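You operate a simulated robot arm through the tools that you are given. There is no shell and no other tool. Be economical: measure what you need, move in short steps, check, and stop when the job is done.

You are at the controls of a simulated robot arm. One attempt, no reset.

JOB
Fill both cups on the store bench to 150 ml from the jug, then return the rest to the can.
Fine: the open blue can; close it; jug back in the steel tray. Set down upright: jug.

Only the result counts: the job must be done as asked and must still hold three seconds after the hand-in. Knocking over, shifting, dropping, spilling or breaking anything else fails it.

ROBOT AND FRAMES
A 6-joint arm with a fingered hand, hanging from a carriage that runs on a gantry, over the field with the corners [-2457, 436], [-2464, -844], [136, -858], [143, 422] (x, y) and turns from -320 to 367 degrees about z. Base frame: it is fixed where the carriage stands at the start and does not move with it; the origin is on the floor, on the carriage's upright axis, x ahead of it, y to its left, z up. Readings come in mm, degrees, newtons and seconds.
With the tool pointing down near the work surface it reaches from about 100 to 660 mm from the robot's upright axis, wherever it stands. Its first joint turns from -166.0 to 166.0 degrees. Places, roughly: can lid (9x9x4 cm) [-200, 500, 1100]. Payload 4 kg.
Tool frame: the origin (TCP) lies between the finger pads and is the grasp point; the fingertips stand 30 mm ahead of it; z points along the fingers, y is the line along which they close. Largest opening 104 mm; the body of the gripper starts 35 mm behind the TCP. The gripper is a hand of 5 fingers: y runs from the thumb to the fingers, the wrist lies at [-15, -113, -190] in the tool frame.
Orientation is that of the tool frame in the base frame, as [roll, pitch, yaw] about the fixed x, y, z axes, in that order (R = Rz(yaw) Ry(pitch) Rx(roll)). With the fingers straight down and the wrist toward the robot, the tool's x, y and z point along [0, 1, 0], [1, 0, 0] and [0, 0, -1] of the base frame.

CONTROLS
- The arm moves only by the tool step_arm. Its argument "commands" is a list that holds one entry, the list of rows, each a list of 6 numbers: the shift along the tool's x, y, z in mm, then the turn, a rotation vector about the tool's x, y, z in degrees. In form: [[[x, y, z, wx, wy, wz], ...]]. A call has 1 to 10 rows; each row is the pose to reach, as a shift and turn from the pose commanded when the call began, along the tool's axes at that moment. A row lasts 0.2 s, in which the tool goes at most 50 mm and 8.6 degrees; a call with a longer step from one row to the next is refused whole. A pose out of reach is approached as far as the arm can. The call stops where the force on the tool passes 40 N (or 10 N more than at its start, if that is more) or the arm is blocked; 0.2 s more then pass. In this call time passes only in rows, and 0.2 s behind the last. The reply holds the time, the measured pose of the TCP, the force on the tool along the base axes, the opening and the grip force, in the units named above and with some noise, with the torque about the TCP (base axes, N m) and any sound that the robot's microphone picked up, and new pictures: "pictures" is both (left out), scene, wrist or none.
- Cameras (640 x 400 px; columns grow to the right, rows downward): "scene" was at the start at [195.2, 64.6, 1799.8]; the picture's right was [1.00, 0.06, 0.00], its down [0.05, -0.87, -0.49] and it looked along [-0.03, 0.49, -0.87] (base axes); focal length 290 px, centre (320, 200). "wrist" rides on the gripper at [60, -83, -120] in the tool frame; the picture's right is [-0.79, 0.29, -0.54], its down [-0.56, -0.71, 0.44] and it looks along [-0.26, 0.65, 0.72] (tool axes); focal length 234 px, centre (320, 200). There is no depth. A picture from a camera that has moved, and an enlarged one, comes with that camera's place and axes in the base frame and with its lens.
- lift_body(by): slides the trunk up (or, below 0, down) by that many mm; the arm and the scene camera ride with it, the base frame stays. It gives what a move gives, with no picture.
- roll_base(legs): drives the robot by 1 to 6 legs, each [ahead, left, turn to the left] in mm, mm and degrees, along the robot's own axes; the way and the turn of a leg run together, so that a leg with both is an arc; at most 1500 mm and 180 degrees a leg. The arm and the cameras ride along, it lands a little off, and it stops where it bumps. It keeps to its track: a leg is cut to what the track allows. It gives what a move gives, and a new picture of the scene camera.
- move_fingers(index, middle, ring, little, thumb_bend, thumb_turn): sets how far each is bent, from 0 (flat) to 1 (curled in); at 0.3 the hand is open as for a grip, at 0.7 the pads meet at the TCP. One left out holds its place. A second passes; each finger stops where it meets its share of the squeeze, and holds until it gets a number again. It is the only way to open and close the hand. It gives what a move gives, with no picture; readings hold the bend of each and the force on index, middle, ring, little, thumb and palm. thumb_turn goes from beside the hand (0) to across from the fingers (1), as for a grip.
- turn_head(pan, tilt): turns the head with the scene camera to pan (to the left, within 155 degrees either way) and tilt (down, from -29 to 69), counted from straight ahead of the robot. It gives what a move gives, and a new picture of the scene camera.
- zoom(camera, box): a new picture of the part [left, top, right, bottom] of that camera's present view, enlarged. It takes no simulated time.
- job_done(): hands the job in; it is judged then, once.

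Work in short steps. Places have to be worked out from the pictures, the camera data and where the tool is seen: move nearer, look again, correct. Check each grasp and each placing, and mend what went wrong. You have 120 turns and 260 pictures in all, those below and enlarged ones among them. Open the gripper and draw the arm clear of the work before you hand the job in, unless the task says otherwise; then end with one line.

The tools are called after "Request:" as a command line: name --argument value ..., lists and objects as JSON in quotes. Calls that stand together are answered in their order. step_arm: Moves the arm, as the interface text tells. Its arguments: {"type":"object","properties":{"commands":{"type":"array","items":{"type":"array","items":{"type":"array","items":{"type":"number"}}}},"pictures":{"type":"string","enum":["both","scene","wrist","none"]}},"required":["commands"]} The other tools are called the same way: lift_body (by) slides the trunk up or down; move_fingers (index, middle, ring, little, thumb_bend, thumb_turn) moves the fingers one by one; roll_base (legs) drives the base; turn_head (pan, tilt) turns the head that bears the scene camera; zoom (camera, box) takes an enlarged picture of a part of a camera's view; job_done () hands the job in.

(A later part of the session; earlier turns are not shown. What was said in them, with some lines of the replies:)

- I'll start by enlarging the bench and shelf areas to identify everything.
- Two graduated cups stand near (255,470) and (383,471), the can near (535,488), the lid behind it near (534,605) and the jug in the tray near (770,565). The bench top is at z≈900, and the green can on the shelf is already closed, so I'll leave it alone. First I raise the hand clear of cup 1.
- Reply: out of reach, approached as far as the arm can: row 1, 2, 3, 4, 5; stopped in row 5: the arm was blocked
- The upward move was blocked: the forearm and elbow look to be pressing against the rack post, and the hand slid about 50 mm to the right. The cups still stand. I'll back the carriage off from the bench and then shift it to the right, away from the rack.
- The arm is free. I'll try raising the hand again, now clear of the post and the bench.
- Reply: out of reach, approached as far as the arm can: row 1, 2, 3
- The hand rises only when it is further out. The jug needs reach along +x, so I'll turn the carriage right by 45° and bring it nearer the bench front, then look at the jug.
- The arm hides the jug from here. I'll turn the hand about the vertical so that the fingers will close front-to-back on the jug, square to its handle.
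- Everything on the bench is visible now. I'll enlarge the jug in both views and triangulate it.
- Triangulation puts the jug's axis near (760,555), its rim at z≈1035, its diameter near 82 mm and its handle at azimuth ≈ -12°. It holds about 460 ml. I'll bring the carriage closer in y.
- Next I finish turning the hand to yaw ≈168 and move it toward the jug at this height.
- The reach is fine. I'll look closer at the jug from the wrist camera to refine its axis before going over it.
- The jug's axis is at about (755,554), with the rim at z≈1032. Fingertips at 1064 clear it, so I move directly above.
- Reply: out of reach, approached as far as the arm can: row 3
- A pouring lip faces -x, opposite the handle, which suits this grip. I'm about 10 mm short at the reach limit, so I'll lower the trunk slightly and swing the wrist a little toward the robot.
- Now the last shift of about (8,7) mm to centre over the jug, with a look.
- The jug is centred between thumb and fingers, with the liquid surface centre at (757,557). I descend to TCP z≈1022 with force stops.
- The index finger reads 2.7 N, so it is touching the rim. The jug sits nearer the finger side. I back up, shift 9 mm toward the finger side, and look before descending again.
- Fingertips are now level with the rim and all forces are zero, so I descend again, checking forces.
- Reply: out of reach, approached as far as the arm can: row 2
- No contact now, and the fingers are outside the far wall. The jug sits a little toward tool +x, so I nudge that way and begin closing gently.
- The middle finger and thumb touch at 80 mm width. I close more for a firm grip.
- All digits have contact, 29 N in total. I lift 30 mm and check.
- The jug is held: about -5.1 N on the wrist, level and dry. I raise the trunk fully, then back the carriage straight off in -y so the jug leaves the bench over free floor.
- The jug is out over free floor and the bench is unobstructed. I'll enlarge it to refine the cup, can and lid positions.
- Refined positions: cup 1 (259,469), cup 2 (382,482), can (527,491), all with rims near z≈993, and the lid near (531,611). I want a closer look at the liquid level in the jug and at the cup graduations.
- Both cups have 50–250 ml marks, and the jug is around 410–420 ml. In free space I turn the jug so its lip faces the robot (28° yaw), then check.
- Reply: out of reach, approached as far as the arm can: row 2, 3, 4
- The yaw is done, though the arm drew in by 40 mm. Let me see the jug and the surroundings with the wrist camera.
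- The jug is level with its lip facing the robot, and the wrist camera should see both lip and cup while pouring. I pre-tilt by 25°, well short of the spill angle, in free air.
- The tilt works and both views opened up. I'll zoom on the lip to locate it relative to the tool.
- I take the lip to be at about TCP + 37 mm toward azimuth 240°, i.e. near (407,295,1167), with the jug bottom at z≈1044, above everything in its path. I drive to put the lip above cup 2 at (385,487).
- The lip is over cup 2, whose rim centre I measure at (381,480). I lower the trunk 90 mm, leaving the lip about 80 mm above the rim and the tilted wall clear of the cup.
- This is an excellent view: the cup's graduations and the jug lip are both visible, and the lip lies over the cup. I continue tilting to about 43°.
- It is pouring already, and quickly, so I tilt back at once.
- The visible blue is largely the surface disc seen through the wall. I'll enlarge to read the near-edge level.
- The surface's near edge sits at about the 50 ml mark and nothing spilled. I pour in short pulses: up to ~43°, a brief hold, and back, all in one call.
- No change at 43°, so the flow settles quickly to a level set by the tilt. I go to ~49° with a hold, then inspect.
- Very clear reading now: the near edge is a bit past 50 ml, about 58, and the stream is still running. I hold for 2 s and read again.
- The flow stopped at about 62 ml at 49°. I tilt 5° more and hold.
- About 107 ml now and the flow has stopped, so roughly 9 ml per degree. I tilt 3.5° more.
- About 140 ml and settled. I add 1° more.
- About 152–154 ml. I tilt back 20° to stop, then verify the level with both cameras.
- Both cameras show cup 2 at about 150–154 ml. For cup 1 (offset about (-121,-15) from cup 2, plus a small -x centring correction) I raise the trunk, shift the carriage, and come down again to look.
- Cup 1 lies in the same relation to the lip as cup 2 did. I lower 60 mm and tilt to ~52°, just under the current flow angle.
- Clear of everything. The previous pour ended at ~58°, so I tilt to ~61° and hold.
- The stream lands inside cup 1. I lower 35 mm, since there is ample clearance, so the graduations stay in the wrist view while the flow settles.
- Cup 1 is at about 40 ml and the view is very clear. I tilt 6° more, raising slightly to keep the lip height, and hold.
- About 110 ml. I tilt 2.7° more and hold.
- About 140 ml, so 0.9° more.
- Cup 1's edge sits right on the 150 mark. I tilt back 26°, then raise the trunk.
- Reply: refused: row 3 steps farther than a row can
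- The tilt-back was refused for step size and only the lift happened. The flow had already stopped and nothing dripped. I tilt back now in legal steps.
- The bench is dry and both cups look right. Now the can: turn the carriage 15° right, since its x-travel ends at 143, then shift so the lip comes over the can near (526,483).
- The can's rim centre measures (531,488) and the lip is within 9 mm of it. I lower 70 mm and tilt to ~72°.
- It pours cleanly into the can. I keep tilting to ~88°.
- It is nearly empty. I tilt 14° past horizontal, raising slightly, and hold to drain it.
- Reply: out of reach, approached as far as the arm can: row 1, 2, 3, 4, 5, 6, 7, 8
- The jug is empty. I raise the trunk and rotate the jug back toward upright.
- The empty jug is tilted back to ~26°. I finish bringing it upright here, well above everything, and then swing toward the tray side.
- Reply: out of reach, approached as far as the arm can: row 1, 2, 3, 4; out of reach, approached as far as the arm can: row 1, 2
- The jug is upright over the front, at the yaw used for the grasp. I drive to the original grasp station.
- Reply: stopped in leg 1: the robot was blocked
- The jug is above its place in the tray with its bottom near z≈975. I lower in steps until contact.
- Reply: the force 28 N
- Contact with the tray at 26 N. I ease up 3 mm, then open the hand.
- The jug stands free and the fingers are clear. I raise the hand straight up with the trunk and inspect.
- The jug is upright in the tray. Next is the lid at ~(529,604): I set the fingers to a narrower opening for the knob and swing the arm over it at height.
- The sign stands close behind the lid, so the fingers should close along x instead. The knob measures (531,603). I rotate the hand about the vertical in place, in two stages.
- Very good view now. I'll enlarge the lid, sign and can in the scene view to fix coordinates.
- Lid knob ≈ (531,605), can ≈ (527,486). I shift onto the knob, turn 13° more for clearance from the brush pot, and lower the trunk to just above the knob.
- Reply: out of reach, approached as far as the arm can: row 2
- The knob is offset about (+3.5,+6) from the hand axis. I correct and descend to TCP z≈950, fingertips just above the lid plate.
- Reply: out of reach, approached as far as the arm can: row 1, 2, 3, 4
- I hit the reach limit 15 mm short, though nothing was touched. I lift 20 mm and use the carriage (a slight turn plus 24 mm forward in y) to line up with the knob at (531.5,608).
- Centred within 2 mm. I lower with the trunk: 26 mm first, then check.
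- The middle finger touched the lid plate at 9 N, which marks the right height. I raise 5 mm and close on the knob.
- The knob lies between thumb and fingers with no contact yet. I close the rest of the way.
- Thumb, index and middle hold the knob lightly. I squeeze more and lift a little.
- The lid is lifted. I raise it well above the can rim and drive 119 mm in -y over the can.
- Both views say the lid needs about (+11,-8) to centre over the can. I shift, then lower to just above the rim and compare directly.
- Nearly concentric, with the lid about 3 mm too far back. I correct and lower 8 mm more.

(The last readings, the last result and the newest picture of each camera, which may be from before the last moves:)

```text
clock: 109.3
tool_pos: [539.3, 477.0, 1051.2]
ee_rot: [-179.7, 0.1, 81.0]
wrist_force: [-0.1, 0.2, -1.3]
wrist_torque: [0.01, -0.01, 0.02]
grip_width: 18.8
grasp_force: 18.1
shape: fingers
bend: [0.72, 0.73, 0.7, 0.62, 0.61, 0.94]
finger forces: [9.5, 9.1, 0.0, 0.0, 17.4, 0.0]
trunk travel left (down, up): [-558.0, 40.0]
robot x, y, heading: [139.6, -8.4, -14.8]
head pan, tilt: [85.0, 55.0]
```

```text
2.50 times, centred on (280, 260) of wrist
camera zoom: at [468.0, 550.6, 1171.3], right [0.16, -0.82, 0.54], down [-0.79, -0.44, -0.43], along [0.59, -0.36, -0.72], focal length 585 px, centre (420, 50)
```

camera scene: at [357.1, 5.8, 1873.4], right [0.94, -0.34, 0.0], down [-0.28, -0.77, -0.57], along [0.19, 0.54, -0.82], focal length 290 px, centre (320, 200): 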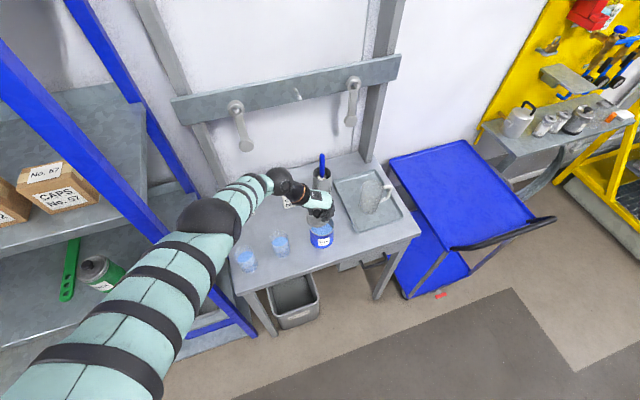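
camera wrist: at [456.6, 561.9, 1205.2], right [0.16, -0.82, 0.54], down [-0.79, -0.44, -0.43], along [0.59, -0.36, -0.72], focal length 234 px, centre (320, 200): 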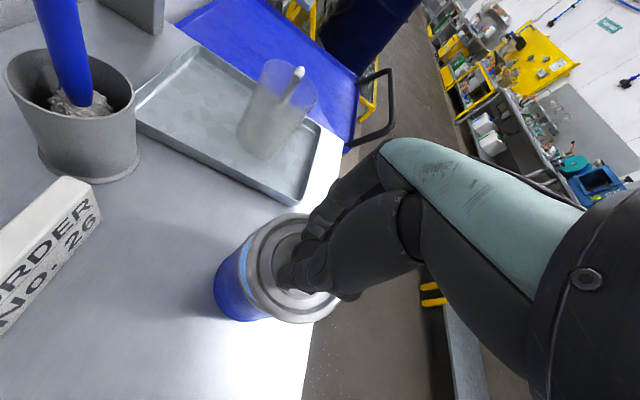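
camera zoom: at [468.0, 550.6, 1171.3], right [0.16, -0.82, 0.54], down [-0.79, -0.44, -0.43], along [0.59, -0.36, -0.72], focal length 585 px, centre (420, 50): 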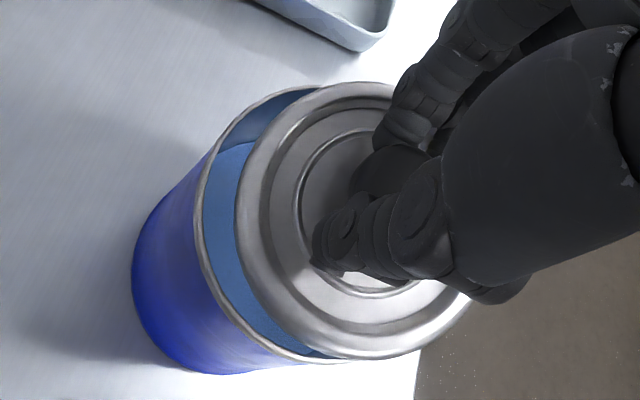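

The lid is within about 2 mm of concentric and a little above the rim. I correct (-2,+1) and lower in small force-limited steps.

Request:
step_arm --commands '[[[0.7, -2.1, 0, 0, 0, 0], [0.7, -2.1, 2.5, 0, 0, 0], [0.7, -2.1, 5, 0, 0, 0], [0.7, -2.1, 7.5, 0, 0, 0]]]' --pictures "wrist"

Request:
zoom --camera "scene" --box '[315, 190, 365, 245]'

Request:
zoom --camera "wrist" --box '[200, 180, 360, 340]'

```text
clock: 110.3
tool_pos: [540.0, 479.9, 1044.5]
ee_rot: [-179.6, -0.1, 81.0]
wrist_force: [1.5, -0.3, 6.3]
wrist_torque: [0.1, 0.2, 0.01]
grip_width: 18.5
grasp_force: 17.3
shape: fingers
bend: [0.72, 0.73, 0.7, 0.62, 0.62, 0.94]
finger forces: [9.1, 9.7, 0.1, 0.0, 15.5, 0.0]
trunk travel left (down, up): [-558.0, 40.0]
robot x, y, heading: [137.9, -11.3, -14.5]
head pan, tilt: [85.0, 55.0]
camera wrist: at [466.8, 552.5, 1164.5], right [0.16, -0.83, 0.54], down [-0.79, -0.44, -0.43], along [0.59, -0.36, -0.72], focal length 234 px, centre (320, 200)
```

wrist: 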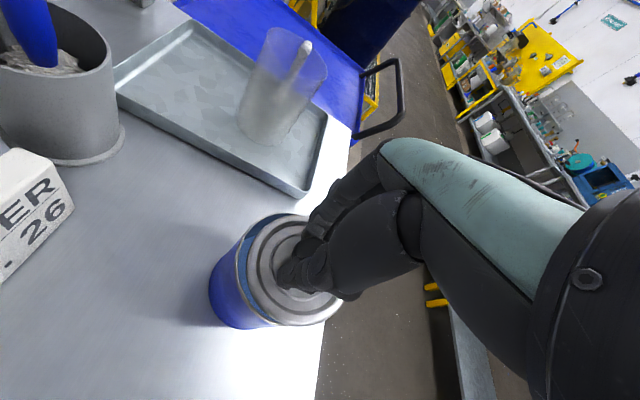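

```text
7.27 times, centred on (340, 218) of scene
camera zoom: at [357.3, 5.8, 1839.6], right [0.94, -0.34, 0.0], down [-0.28, -0.77, -0.57], along [0.19, 0.54, -0.82], focal length 2113 px, centre (174, 73)
```

zoom: 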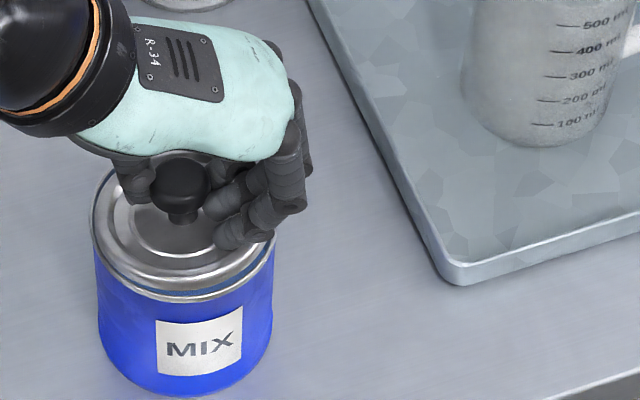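

```text
2.50 times, centred on (280, 260) of wrist
camera zoom: at [466.8, 552.5, 1164.5], right [0.16, -0.83, 0.54], down [-0.79, -0.44, -0.43], along [0.59, -0.36, -0.72], focal length 585 px, centre (420, 50)
```

zoom: 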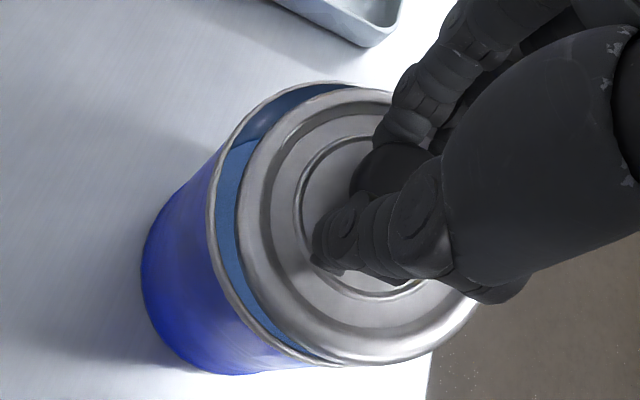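

Contact at 6 N, but the lid still sits about 3 mm too far to the front. I raise 4 mm, shift +3 mm in y, and lower again.

Request:
step_arm --commands '[[[0, 0, -4, 0, 0, 0], [3, -0.5, -4, 0, 0, 0], [3, -0.5, 0, 0, 0, 0], [3, -0.5, 3, 0, 0, 0], [3, -0.5, 6, 0, 0, 0]]]' --pictures "wrist"

Request:
zoom --camera "scene" --box '[315, 190, 365, 245]'

Request:
zoom --camera "wrist" --box '[200, 180, 360, 340]'

```text
clock: 111.5
tool_pos: [537.4, 481.5, 1044.3]
ee_rot: [-179.6, -0.1, 81.1]
wrist_force: [0.4, -1.5, 4.5]
wrist_torque: [0.14, 0.18, 0.04]
grip_width: 18.3
grasp_force: 17.7
shape: fingers
bend: [0.72, 0.73, 0.7, 0.62, 0.61, 0.94]
finger forces: [8.9, 9.8, 0.0, 0.0, 15.7, 0.1]
out of reach, approached as far as the arm can: row 4, 5
trunk travel left (down, up): [-558.0, 40.0]
robot x, y, heading: [141.9, -10.2, -14.4]
head pan, tilt: [85.0, 55.0]
camera wrist: at [465.6, 554.2, 1164.8], right [0.16, -0.83, 0.54], down [-0.79, -0.44, -0.43], along [0.59, -0.35, -0.72], focal length 234 px, centre (320, 200)
```

wrist: 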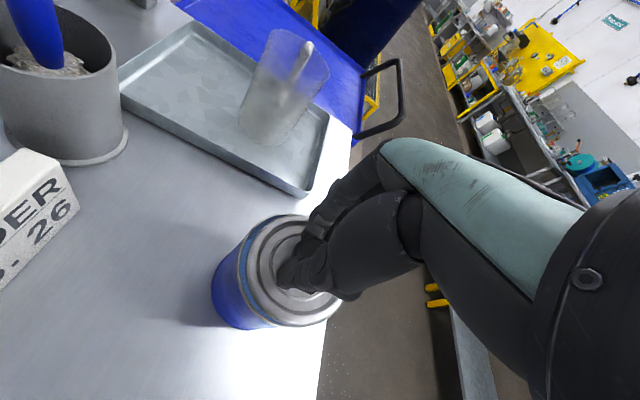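

```text
7.27 times, centred on (340, 218) of scene
camera zoom: at [357.3, 5.8, 1839.6], right [0.94, -0.34, 0.0], down [-0.28, -0.77, -0.57], along [0.19, 0.54, -0.82], focal length 2113 px, centre (174, 73)
```

zoom: 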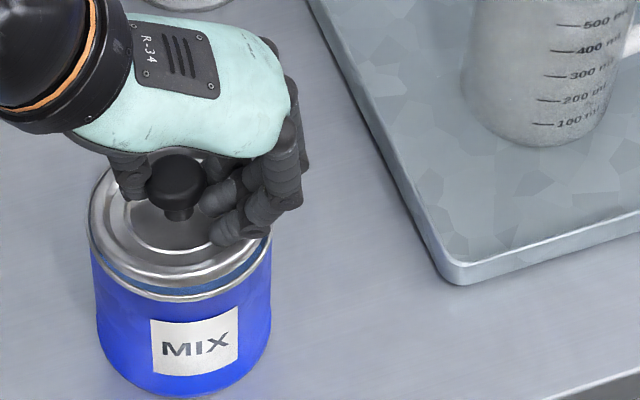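

```text
2.50 times, centred on (280, 260) of wrist
camera zoom: at [465.6, 554.2, 1164.8], right [0.16, -0.83, 0.54], down [-0.79, -0.44, -0.43], along [0.59, -0.35, -0.72], focal length 585 px, centre (420, 50)
```

zoom: 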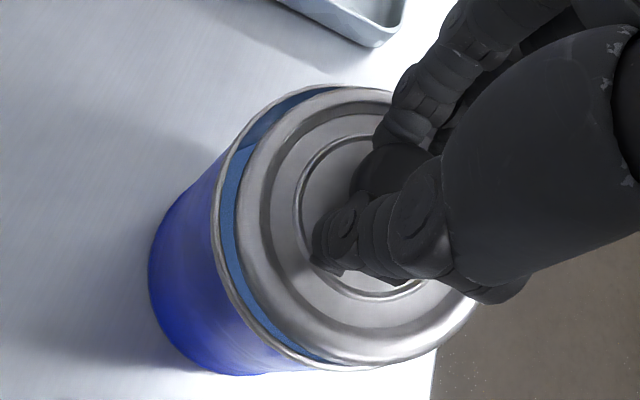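

The offset is now under 1 mm by my estimate. I press down slightly with the trunk to see whether it seats.

Request:
lift_body --by -4

Request:
zoom --camera "scene" --box '[315, 190, 365, 245]'

Request:
zoom --camera "wrist" --box '[220, 200, 340, 340]'

```text
clock: 112.0
tool_pos: [538.8, 481.3, 1042.4]
ee_rot: [-179.8, -0.2, 80.8]
wrist_force: [2.9, -3.1, 13.4]
wrist_torque: [0.09, 0.28, 0.06]
grip_width: 18.4
grasp_force: 19.4
shape: fingers
bend: [0.73, 0.74, 0.7, 0.62, 0.62, 0.94]
finger forces: [9.5, 11.6, 0.1, 0.0, 17.6, 0.0]
trunk travel left (down, up): [-554.0, 44.0]
robot x, y, heading: [140.4, -10.1, -15.0]
head pan, tilt: [85.0, 55.0]
```

```text
7.27 times, centred on (340, 218) of scene
camera zoom: at [357.5, 5.8, 1835.7], right [0.94, -0.34, 0.0], down [-0.28, -0.77, -0.57], along [0.19, 0.54, -0.82], focal length 2113 px, centre (174, 73)
```

zoom: 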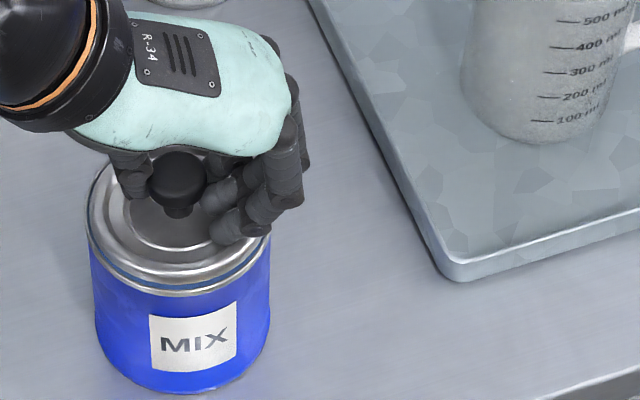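

```text
2.86 times, centred on (280, 270) of wrist
camera zoom: at [466.7, 554.5, 1161.8], right [0.16, -0.83, 0.54], down [-0.79, -0.44, -0.44], along [0.6, -0.35, -0.72], focal length 669 px, centre (434, 0)
```

zoom: 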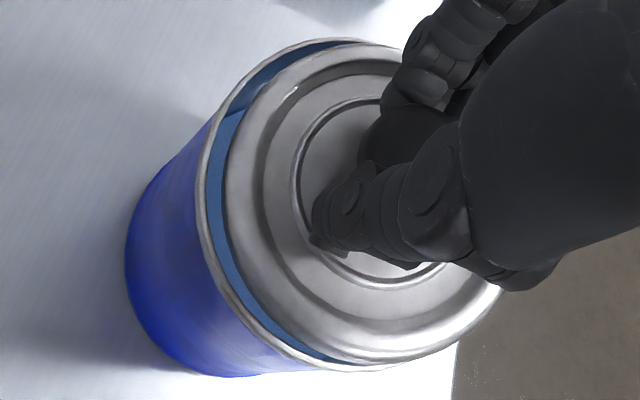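

Force is 13 N but a crescent of the interior still shows, so it is not fully seated. I enlarge further to judge tilt and offset.

Request:
zoom --camera "scene" --box '[324, 205, 356, 237]'

Request:
zoom --camera "wrist" --box '[230, 205, 345, 335]'

```text
12.50 times, centred on (340, 221) of scene
camera zoom: at [357.5, 5.8, 1835.7], right [0.94, -0.34, 0.0], down [-0.28, -0.77, -0.57], along [0.19, 0.54, -0.82], focal length 3632 px, centre (70, -62)
```

zoom: 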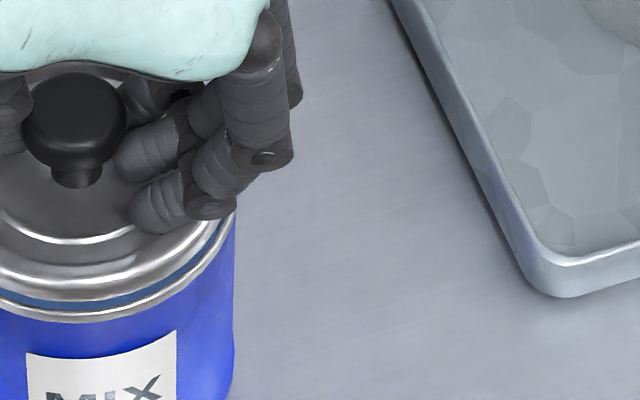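

```text
3.08 times, centred on (288, 270) of wrist
camera zoom: at [466.7, 554.5, 1161.8], right [0.16, -0.83, 0.54], down [-0.79, -0.44, -0.44], along [0.6, -0.35, -0.72], focal length 720 px, centre (420, -15)
```

zoom: 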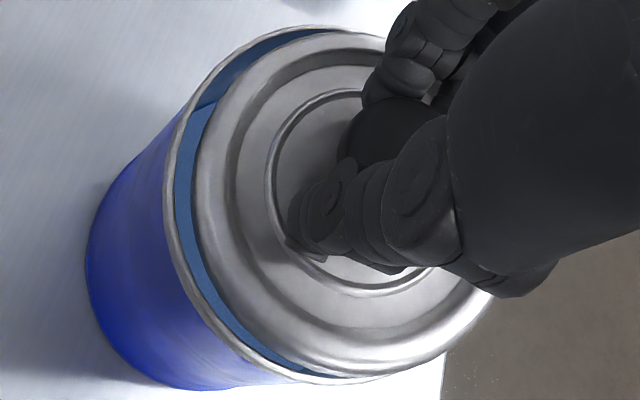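

Both views show a gap all round, so the lid is sitting on its inner collar. The gap is wider on the +x side, so I lift a few mm, shift (+2.5,+1), and press again.

Request:
lift_body --by 7

Request:
step_arm --commands '[[[1.4, 2.3, 0, 0, 0, 0]]]' --pictures "none"

Request:
lift_body --by -8

Request:
zoom --camera "scene" --box '[318, 200, 354, 240]'

Request:
zoom --camera "wrist" --box '[230, 205, 345, 335]'

```text
clock: 112.5
tool_pos: [536.9, 481.1, 1046.1]
ee_rot: [-179.5, -0.1, 80.9]
wrist_force: [0.3, 0.0, 0.1]
wrist_torque: [0.0, 0.01, 0.03]
grip_width: 18.1
grasp_force: 17.2
shape: fingers
bend: [0.73, 0.74, 0.7, 0.62, 0.61, 0.94]
finger forces: [8.6, 9.8, 0.7, 0.0, 17.2, 0.0]
trunk travel left (down, up): [-561.0, 37.0]
robot x, y, heading: [136.4, -9.7, -15.0]
head pan, tilt: [85.0, 55.0]
```

```text
clock: 113.0
tool_pos: [538.0, 481.5, 1046.6]
ee_rot: [-179.7, -0.1, 81.0]
wrist_force: [0.1, -0.4, -0.7]
wrist_torque: [0.01, -0.01, 0.01]
grip_width: 18.2
grasp_force: 18.3
shape: fingers
bend: [0.73, 0.74, 0.7, 0.62, 0.61, 0.94]
finger forces: [8.3, 9.8, 0.6, 0.0, 17.3, 0.1]
trunk travel left (down, up): [-561.0, 37.0]
robot x, y, heading: [142.1, -7.7, -14.4]
head pan, tilt: [85.0, 55.0]
```

```text
clock: 113.5
tool_pos: [538.5, 481.6, 1040.1]
ee_rot: [-179.7, -0.2, 81.0]
wrist_force: [0.2, 0.0, 4.1]
wrist_torque: [0.19, 0.23, 0.0]
grip_width: 18.0
grasp_force: 18.0
shape: fingers
bend: [0.73, 0.73, 0.7, 0.62, 0.62, 0.94]
finger forces: [9.7, 9.3, 0.0, 0.0, 16.7, 0.1]
trunk travel left (down, up): [-553.0, 45.0]
robot x, y, heading: [142.2, -13.2, -14.7]
head pan, tilt: [85.0, 55.0]
heard: snap
```

```text
10.00 times, centred on (336, 220) of scene
camera zoom: at [357.2, 5.8, 1834.5], right [0.94, -0.34, 0.0], down [-0.28, -0.77, -0.57], along [0.19, 0.54, -0.82], focal length 2906 px, centre (160, 0)
```

zoom: 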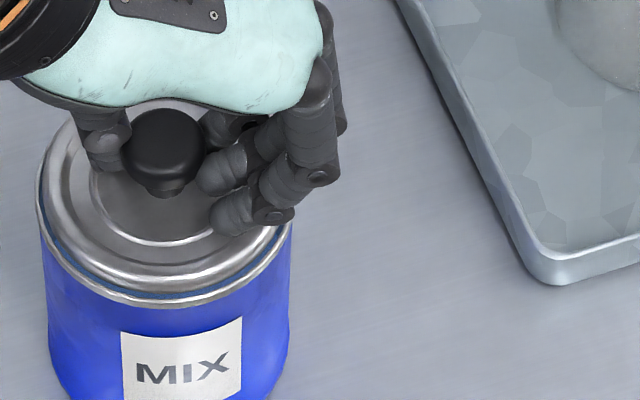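

```text
3.08 times, centred on (288, 270) of wrist
camera zoom: at [466.6, 554.3, 1160.6], right [0.16, -0.83, 0.54], down [-0.79, -0.44, -0.43], along [0.59, -0.35, -0.72], focal length 720 px, centre (420, -15)
```

zoom: 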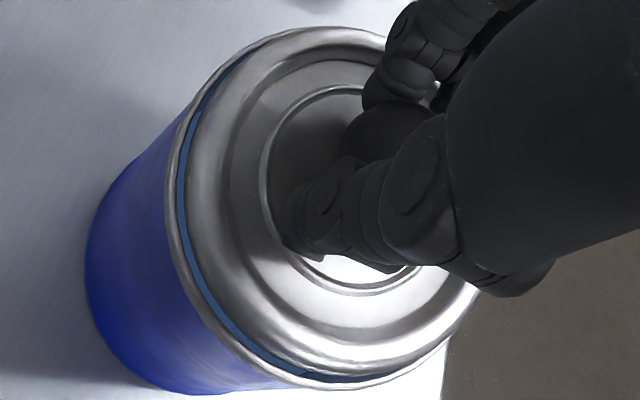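

A snap, and the gap has nearly vanished all round: the lid is on. I open the fingers and rise.

Request:
move_fingers --index 0.5 --middle 0.5 --ring 0.5 --little 0.5 --thumb_bend 0.5

Request:
lift_body --by 45

Request:
step_arm --commands '[[[0, 0, 0, 0, 0, 0]]]' --pictures "wrist"

Request:
zoom --camera "scene" --box '[318, 195, 358, 240]'

Request:
zoom --camera "wrist" --box '[200, 200, 340, 350]'

```text
clock: 114.5
tool_pos: [539.1, 481.8, 1040.4]
ee_rot: [-179.7, -0.2, 81.0]
wrist_force: [-3.0, 1.6, 9.4]
wrist_torque: [-0.02, -0.04, -0.02]
grip_width: 51.9
grasp_force: 4.9
shape: fingers
bend: [0.5, 0.54, 0.5, 0.5, 0.5, 0.97]
finger forces: [0.2, 7.5, 0.1, 0.0, 1.7, 0.0]
trunk travel left (down, up): [-553.0, 45.0]
robot x, y, heading: [137.3, -10.0, -14.6]
head pan, tilt: [85.0, 55.0]
```

```text
clock: 115.4
tool_pos: [538.5, 480.9, 1083.4]
ee_rot: [-179.7, -0.2, 81.0]
wrist_force: [-0.4, 0.0, 0.0]
wrist_torque: [0.01, 0.02, 0.0]
grip_width: 52.0
grasp_force: 0.1
shape: fingers
bend: [0.5, 0.5, 0.5, 0.5, 0.5, 0.97]
finger forces: [0.0, 0.0, 0.0, 0.0, 0.1, 0.0]
trunk travel left (down, up): [-598.0, 0.0]
robot x, y, heading: [141.1, -10.2, -14.7]
head pan, tilt: [85.0, 55.0]
```

```text
clock: 115.8
tool_pos: [539.6, 481.3, 1084.5]
ee_rot: [-179.6, -0.1, 80.9]
wrist_force: [0.1, -0.8, 0.4]
wrist_torque: [0.0, -0.01, 0.02]
grip_width: 51.9
grasp_force: 0.1
shape: fingers
bend: [0.5, 0.5, 0.5, 0.5, 0.5, 0.97]
finger forces: [0.1, 0.0, 0.0, 0.0, 0.0, 0.0]
trunk travel left (down, up): [-598.0, 0.0]
robot x, y, heading: [140.1, -11.1, -14.8]
head pan, tilt: [85.0, 55.0]
camera wrist: at [466.2, 553.7, 1204.9], right [0.16, -0.83, 0.54], down [-0.79, -0.44, -0.43], along [0.59, -0.35, -0.72], focal length 234 px, centre (320, 200)
```

wrist: 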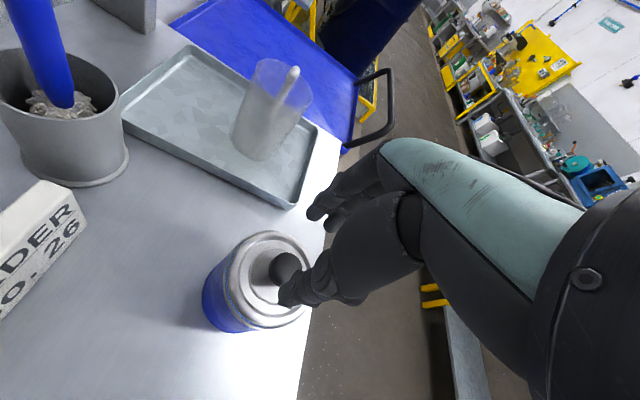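

```text
8.89 times, centred on (338, 218) of scene
camera zoom: at [357.1, 5.8, 1879.4], right [0.94, -0.34, 0.0], down [-0.28, -0.77, -0.57], along [0.19, 0.54, -0.82], focal length 2583 px, centre (160, 44)
```

zoom: 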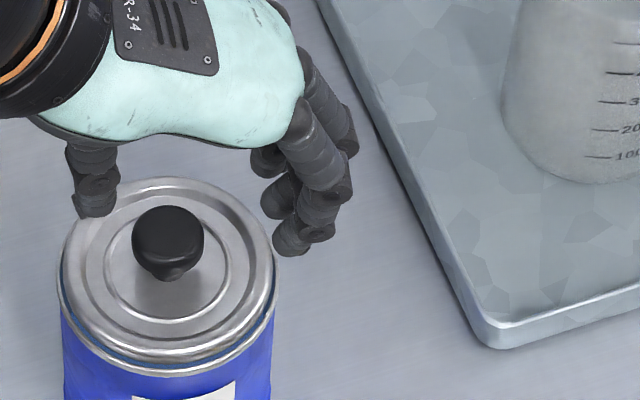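

```text
2.67 times, centred on (270, 275) of wrist
camera zoom: at [466.2, 553.7, 1204.9], right [0.16, -0.83, 0.54], down [-0.79, -0.44, -0.43], along [0.59, -0.35, -0.72], focal length 624 px, centre (453, 0)
```

zoom: 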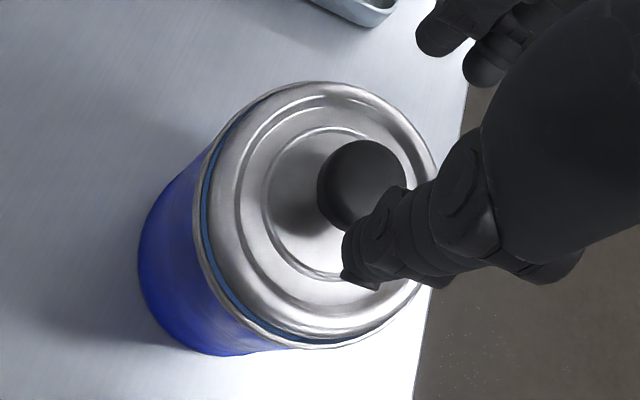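

The lid sits evenly on the can. I drive the arm back off the bench and do a final check of everything.

Request:
roll_base --legs '[[60, -250, 0]]'

Request:
zoom --camera "scene" --box '[210, 110, 410, 270]'

Request:
zoom --camera "scene" --box '[225, 165, 345, 255]'

```text
clock: 117.7
tool_pos: [536.4, 225.5, 1085.2]
ee_rot: [-179.6, -0.1, 80.8]
wrist_force: [-0.2, 0.8, -0.2]
wrist_torque: [-0.01, 0.02, -0.01]
grip_width: 51.9
grasp_force: 0.1
shape: fingers
bend: [0.5, 0.5, 0.5, 0.5, 0.5, 0.97]
finger forces: [0.0, 0.0, 0.1, 0.0, 0.1, 0.1]
trunk travel left (down, up): [-598.0, 0.0]
robot x, y, heading: [132.0, -267.7, -14.8]
head pan, tilt: [85.0, 55.0]
camera scene: at [353.1, -249.5, 1879.4], right [0.94, -0.34, 0.0], down [-0.28, -0.77, -0.57], along [0.19, 0.54, -0.82], focal length 290 px, centre (320, 200)
```

scene: 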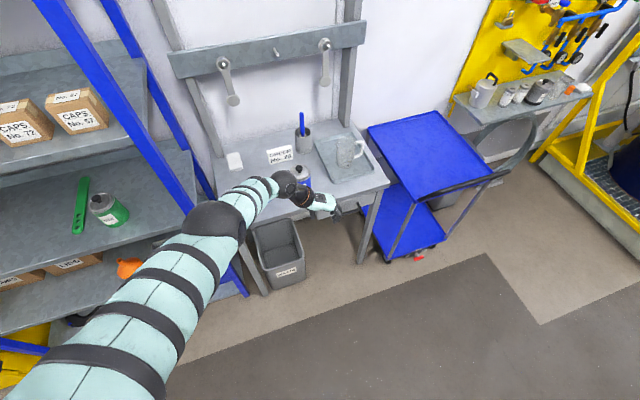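

```text
2.50 times, centred on (310, 190) of scene
camera zoom: at [353.1, -249.5, 1879.4], right [0.94, -0.34, 0.0], down [-0.28, -0.77, -0.57], along [0.19, 0.54, -0.82], focal length 726 px, centre (345, 225)
```

zoom: 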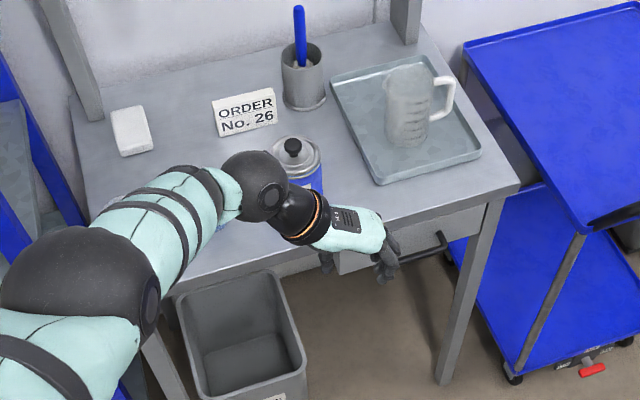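

```text
4.44 times, centred on (285, 210) of scene
camera zoom: at [353.1, -249.5, 1879.4], right [0.94, -0.34, 0.0], down [-0.28, -0.77, -0.57], along [0.19, 0.54, -0.82], focal length 1291 px, centre (476, 156)
```

zoom: 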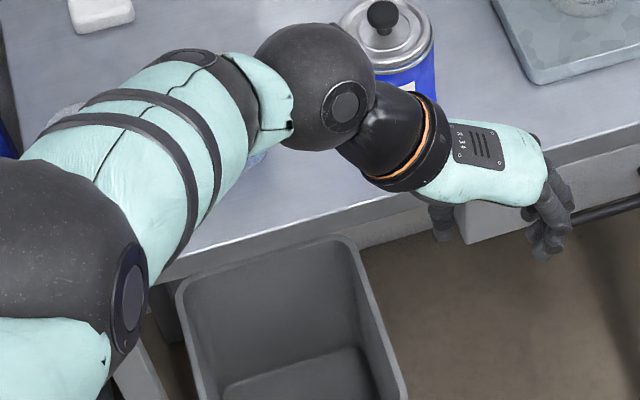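

The arm hides the cups. I turn the carriage right to clear the bench fully, open the hand, and check the cups.

Request:
roll_base --legs '[[0, 0, -40]]'

Request:
turn_head --pan 120 --tilt 50

Request:
move_fingers --index 0.3 --middle 0.3 --ring 0.3 --little 0.3 --thumb_bend 0.3

```text
clock: 119.9
tool_pos: [757.7, -141.9, 1084.4]
ee_rot: [-179.7, -0.1, 41.2]
wrist_force: [0.7, 0.2, -0.4]
wrist_torque: [-0.02, 0.05, 0.01]
grip_width: 52.0
grasp_force: 0.0
shape: fingers
bend: [0.5, 0.5, 0.5, 0.5, 0.5, 0.97]
finger forces: [0.0, 0.1, 0.1, 0.0, 0.0, 0.0]
trunk travel left (down, up): [-598.0, 0.0]
robot x, y, heading: [133.5, -266.8, -54.1]
head pan, tilt: [85.0, 55.0]
camera scene: at [313.7, -392.3, 1879.4], right [0.51, -0.86, 0.0], down [-0.71, -0.42, -0.57], along [0.49, 0.29, -0.82], focal length 290 px, centre (320, 200)
```

scene: 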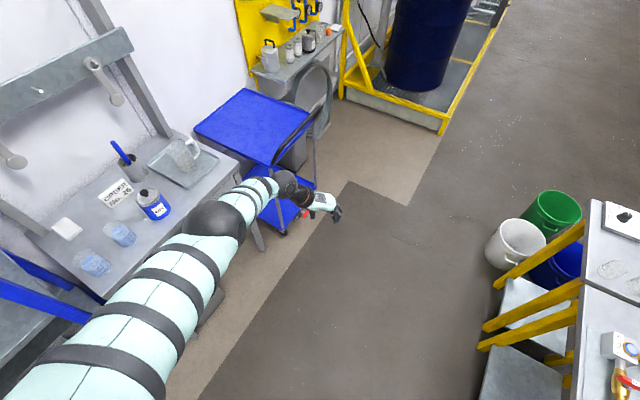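

```text
clock: 120.9
tool_pos: [756.0, -141.6, 1084.4]
ee_rot: [-179.6, -0.1, 41.2]
wrist_force: [-1.1, 0.5, -0.8]
wrist_torque: [-0.02, -0.04, -0.04]
grip_width: 51.9
grasp_force: 0.1
shape: fingers
bend: [0.5, 0.5, 0.5, 0.5, 0.5, 0.97]
finger forces: [0.0, 0.1, 0.0, 0.0, 0.1, 0.0]
trunk travel left (down, up): [-598.0, 0.0]
robot x, y, heading: [139.0, -264.7, -54.5]
head pan, tilt: [120.0, 50.0]
camera scene: at [283.6, -358.9, 1885.9], right [0.91, -0.41, 0.0], down [-0.32, -0.7, -0.64], along [0.27, 0.58, -0.77], focal length 290 px, centre (320, 200)
```

scene: 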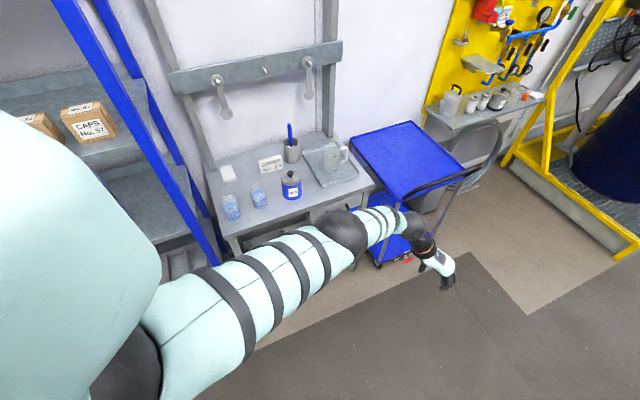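

```text
clock: 121.9
tool_pos: [755.6, -142.1, 1085.5]
ee_rot: [-179.5, 0.0, 41.2]
wrist_force: [-0.2, -0.8, 0.3]
wrist_torque: [0.0, 0.02, -0.01]
grip_width: 102.8
grasp_force: 0.0
shape: fingers
bend: [0.3, 0.3, 0.3, 0.3, 0.3, 0.97]
finger forces: [0.0, 0.0, 0.0, 0.0, 0.0, 0.0]
trunk travel left (down, up): [-598.0, 0.0]
robot x, y, heading: [138.3, -267.4, -54.5]
head pan, tilt: [120.0, 50.0]
```

One last close look at the cups, the can and the jug.

Request:
zoom --camera "scene" --box '[215, 165, 280, 230]'

Request:
zoom --camera "scene" --box '[250, 120, 370, 220]'

```text
6.15 times, centred on (248, 198) of scene
camera zoom: at [283.5, -358.9, 1886.0], right [0.91, -0.41, 0.0], down [-0.32, -0.7, -0.64], along [0.27, 0.59, -0.77], focal length 1788 px, centre (766, 215)
```

zoom: 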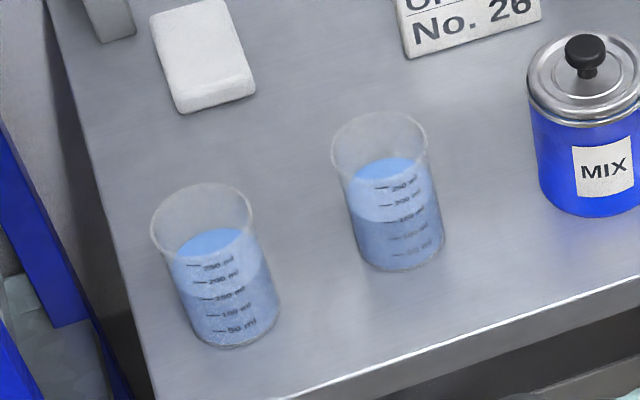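

```text
4.00 times, centred on (310, 170) of scene
camera zoom: at [283.5, -358.9, 1886.0], right [0.91, -0.41, 0.0], down [-0.32, -0.7, -0.64], along [0.27, 0.59, -0.77], focal length 1162 px, centre (360, 320)
```

zoom: 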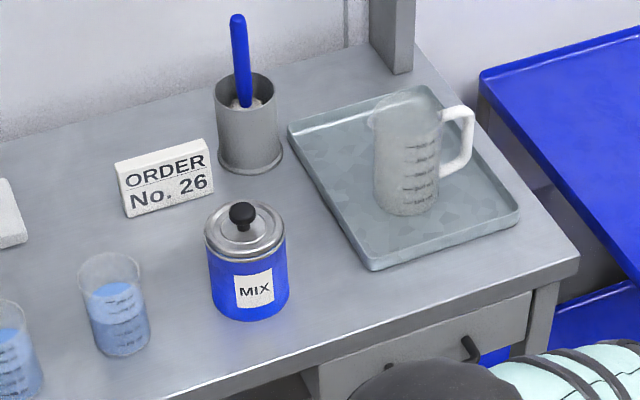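

Both cups read 150 ml, the can is closed, the empty jug stands upright in the tray, and the arm is clear of the bench. I hand the job in.

Request:
job_done

```text
The job is handed in.
```

I handed the job in with both cups filled to about 150 ml: one sits right on the mark, the other reads roughly 150–154. I poured the rest of the jug into the blue can and pressed its lid on until it snapped. The can slid about 5 mm while I fitted the lid. The empty jug is upright in the steel tray, the hand is open and clear of the bench, and I saw no spills.
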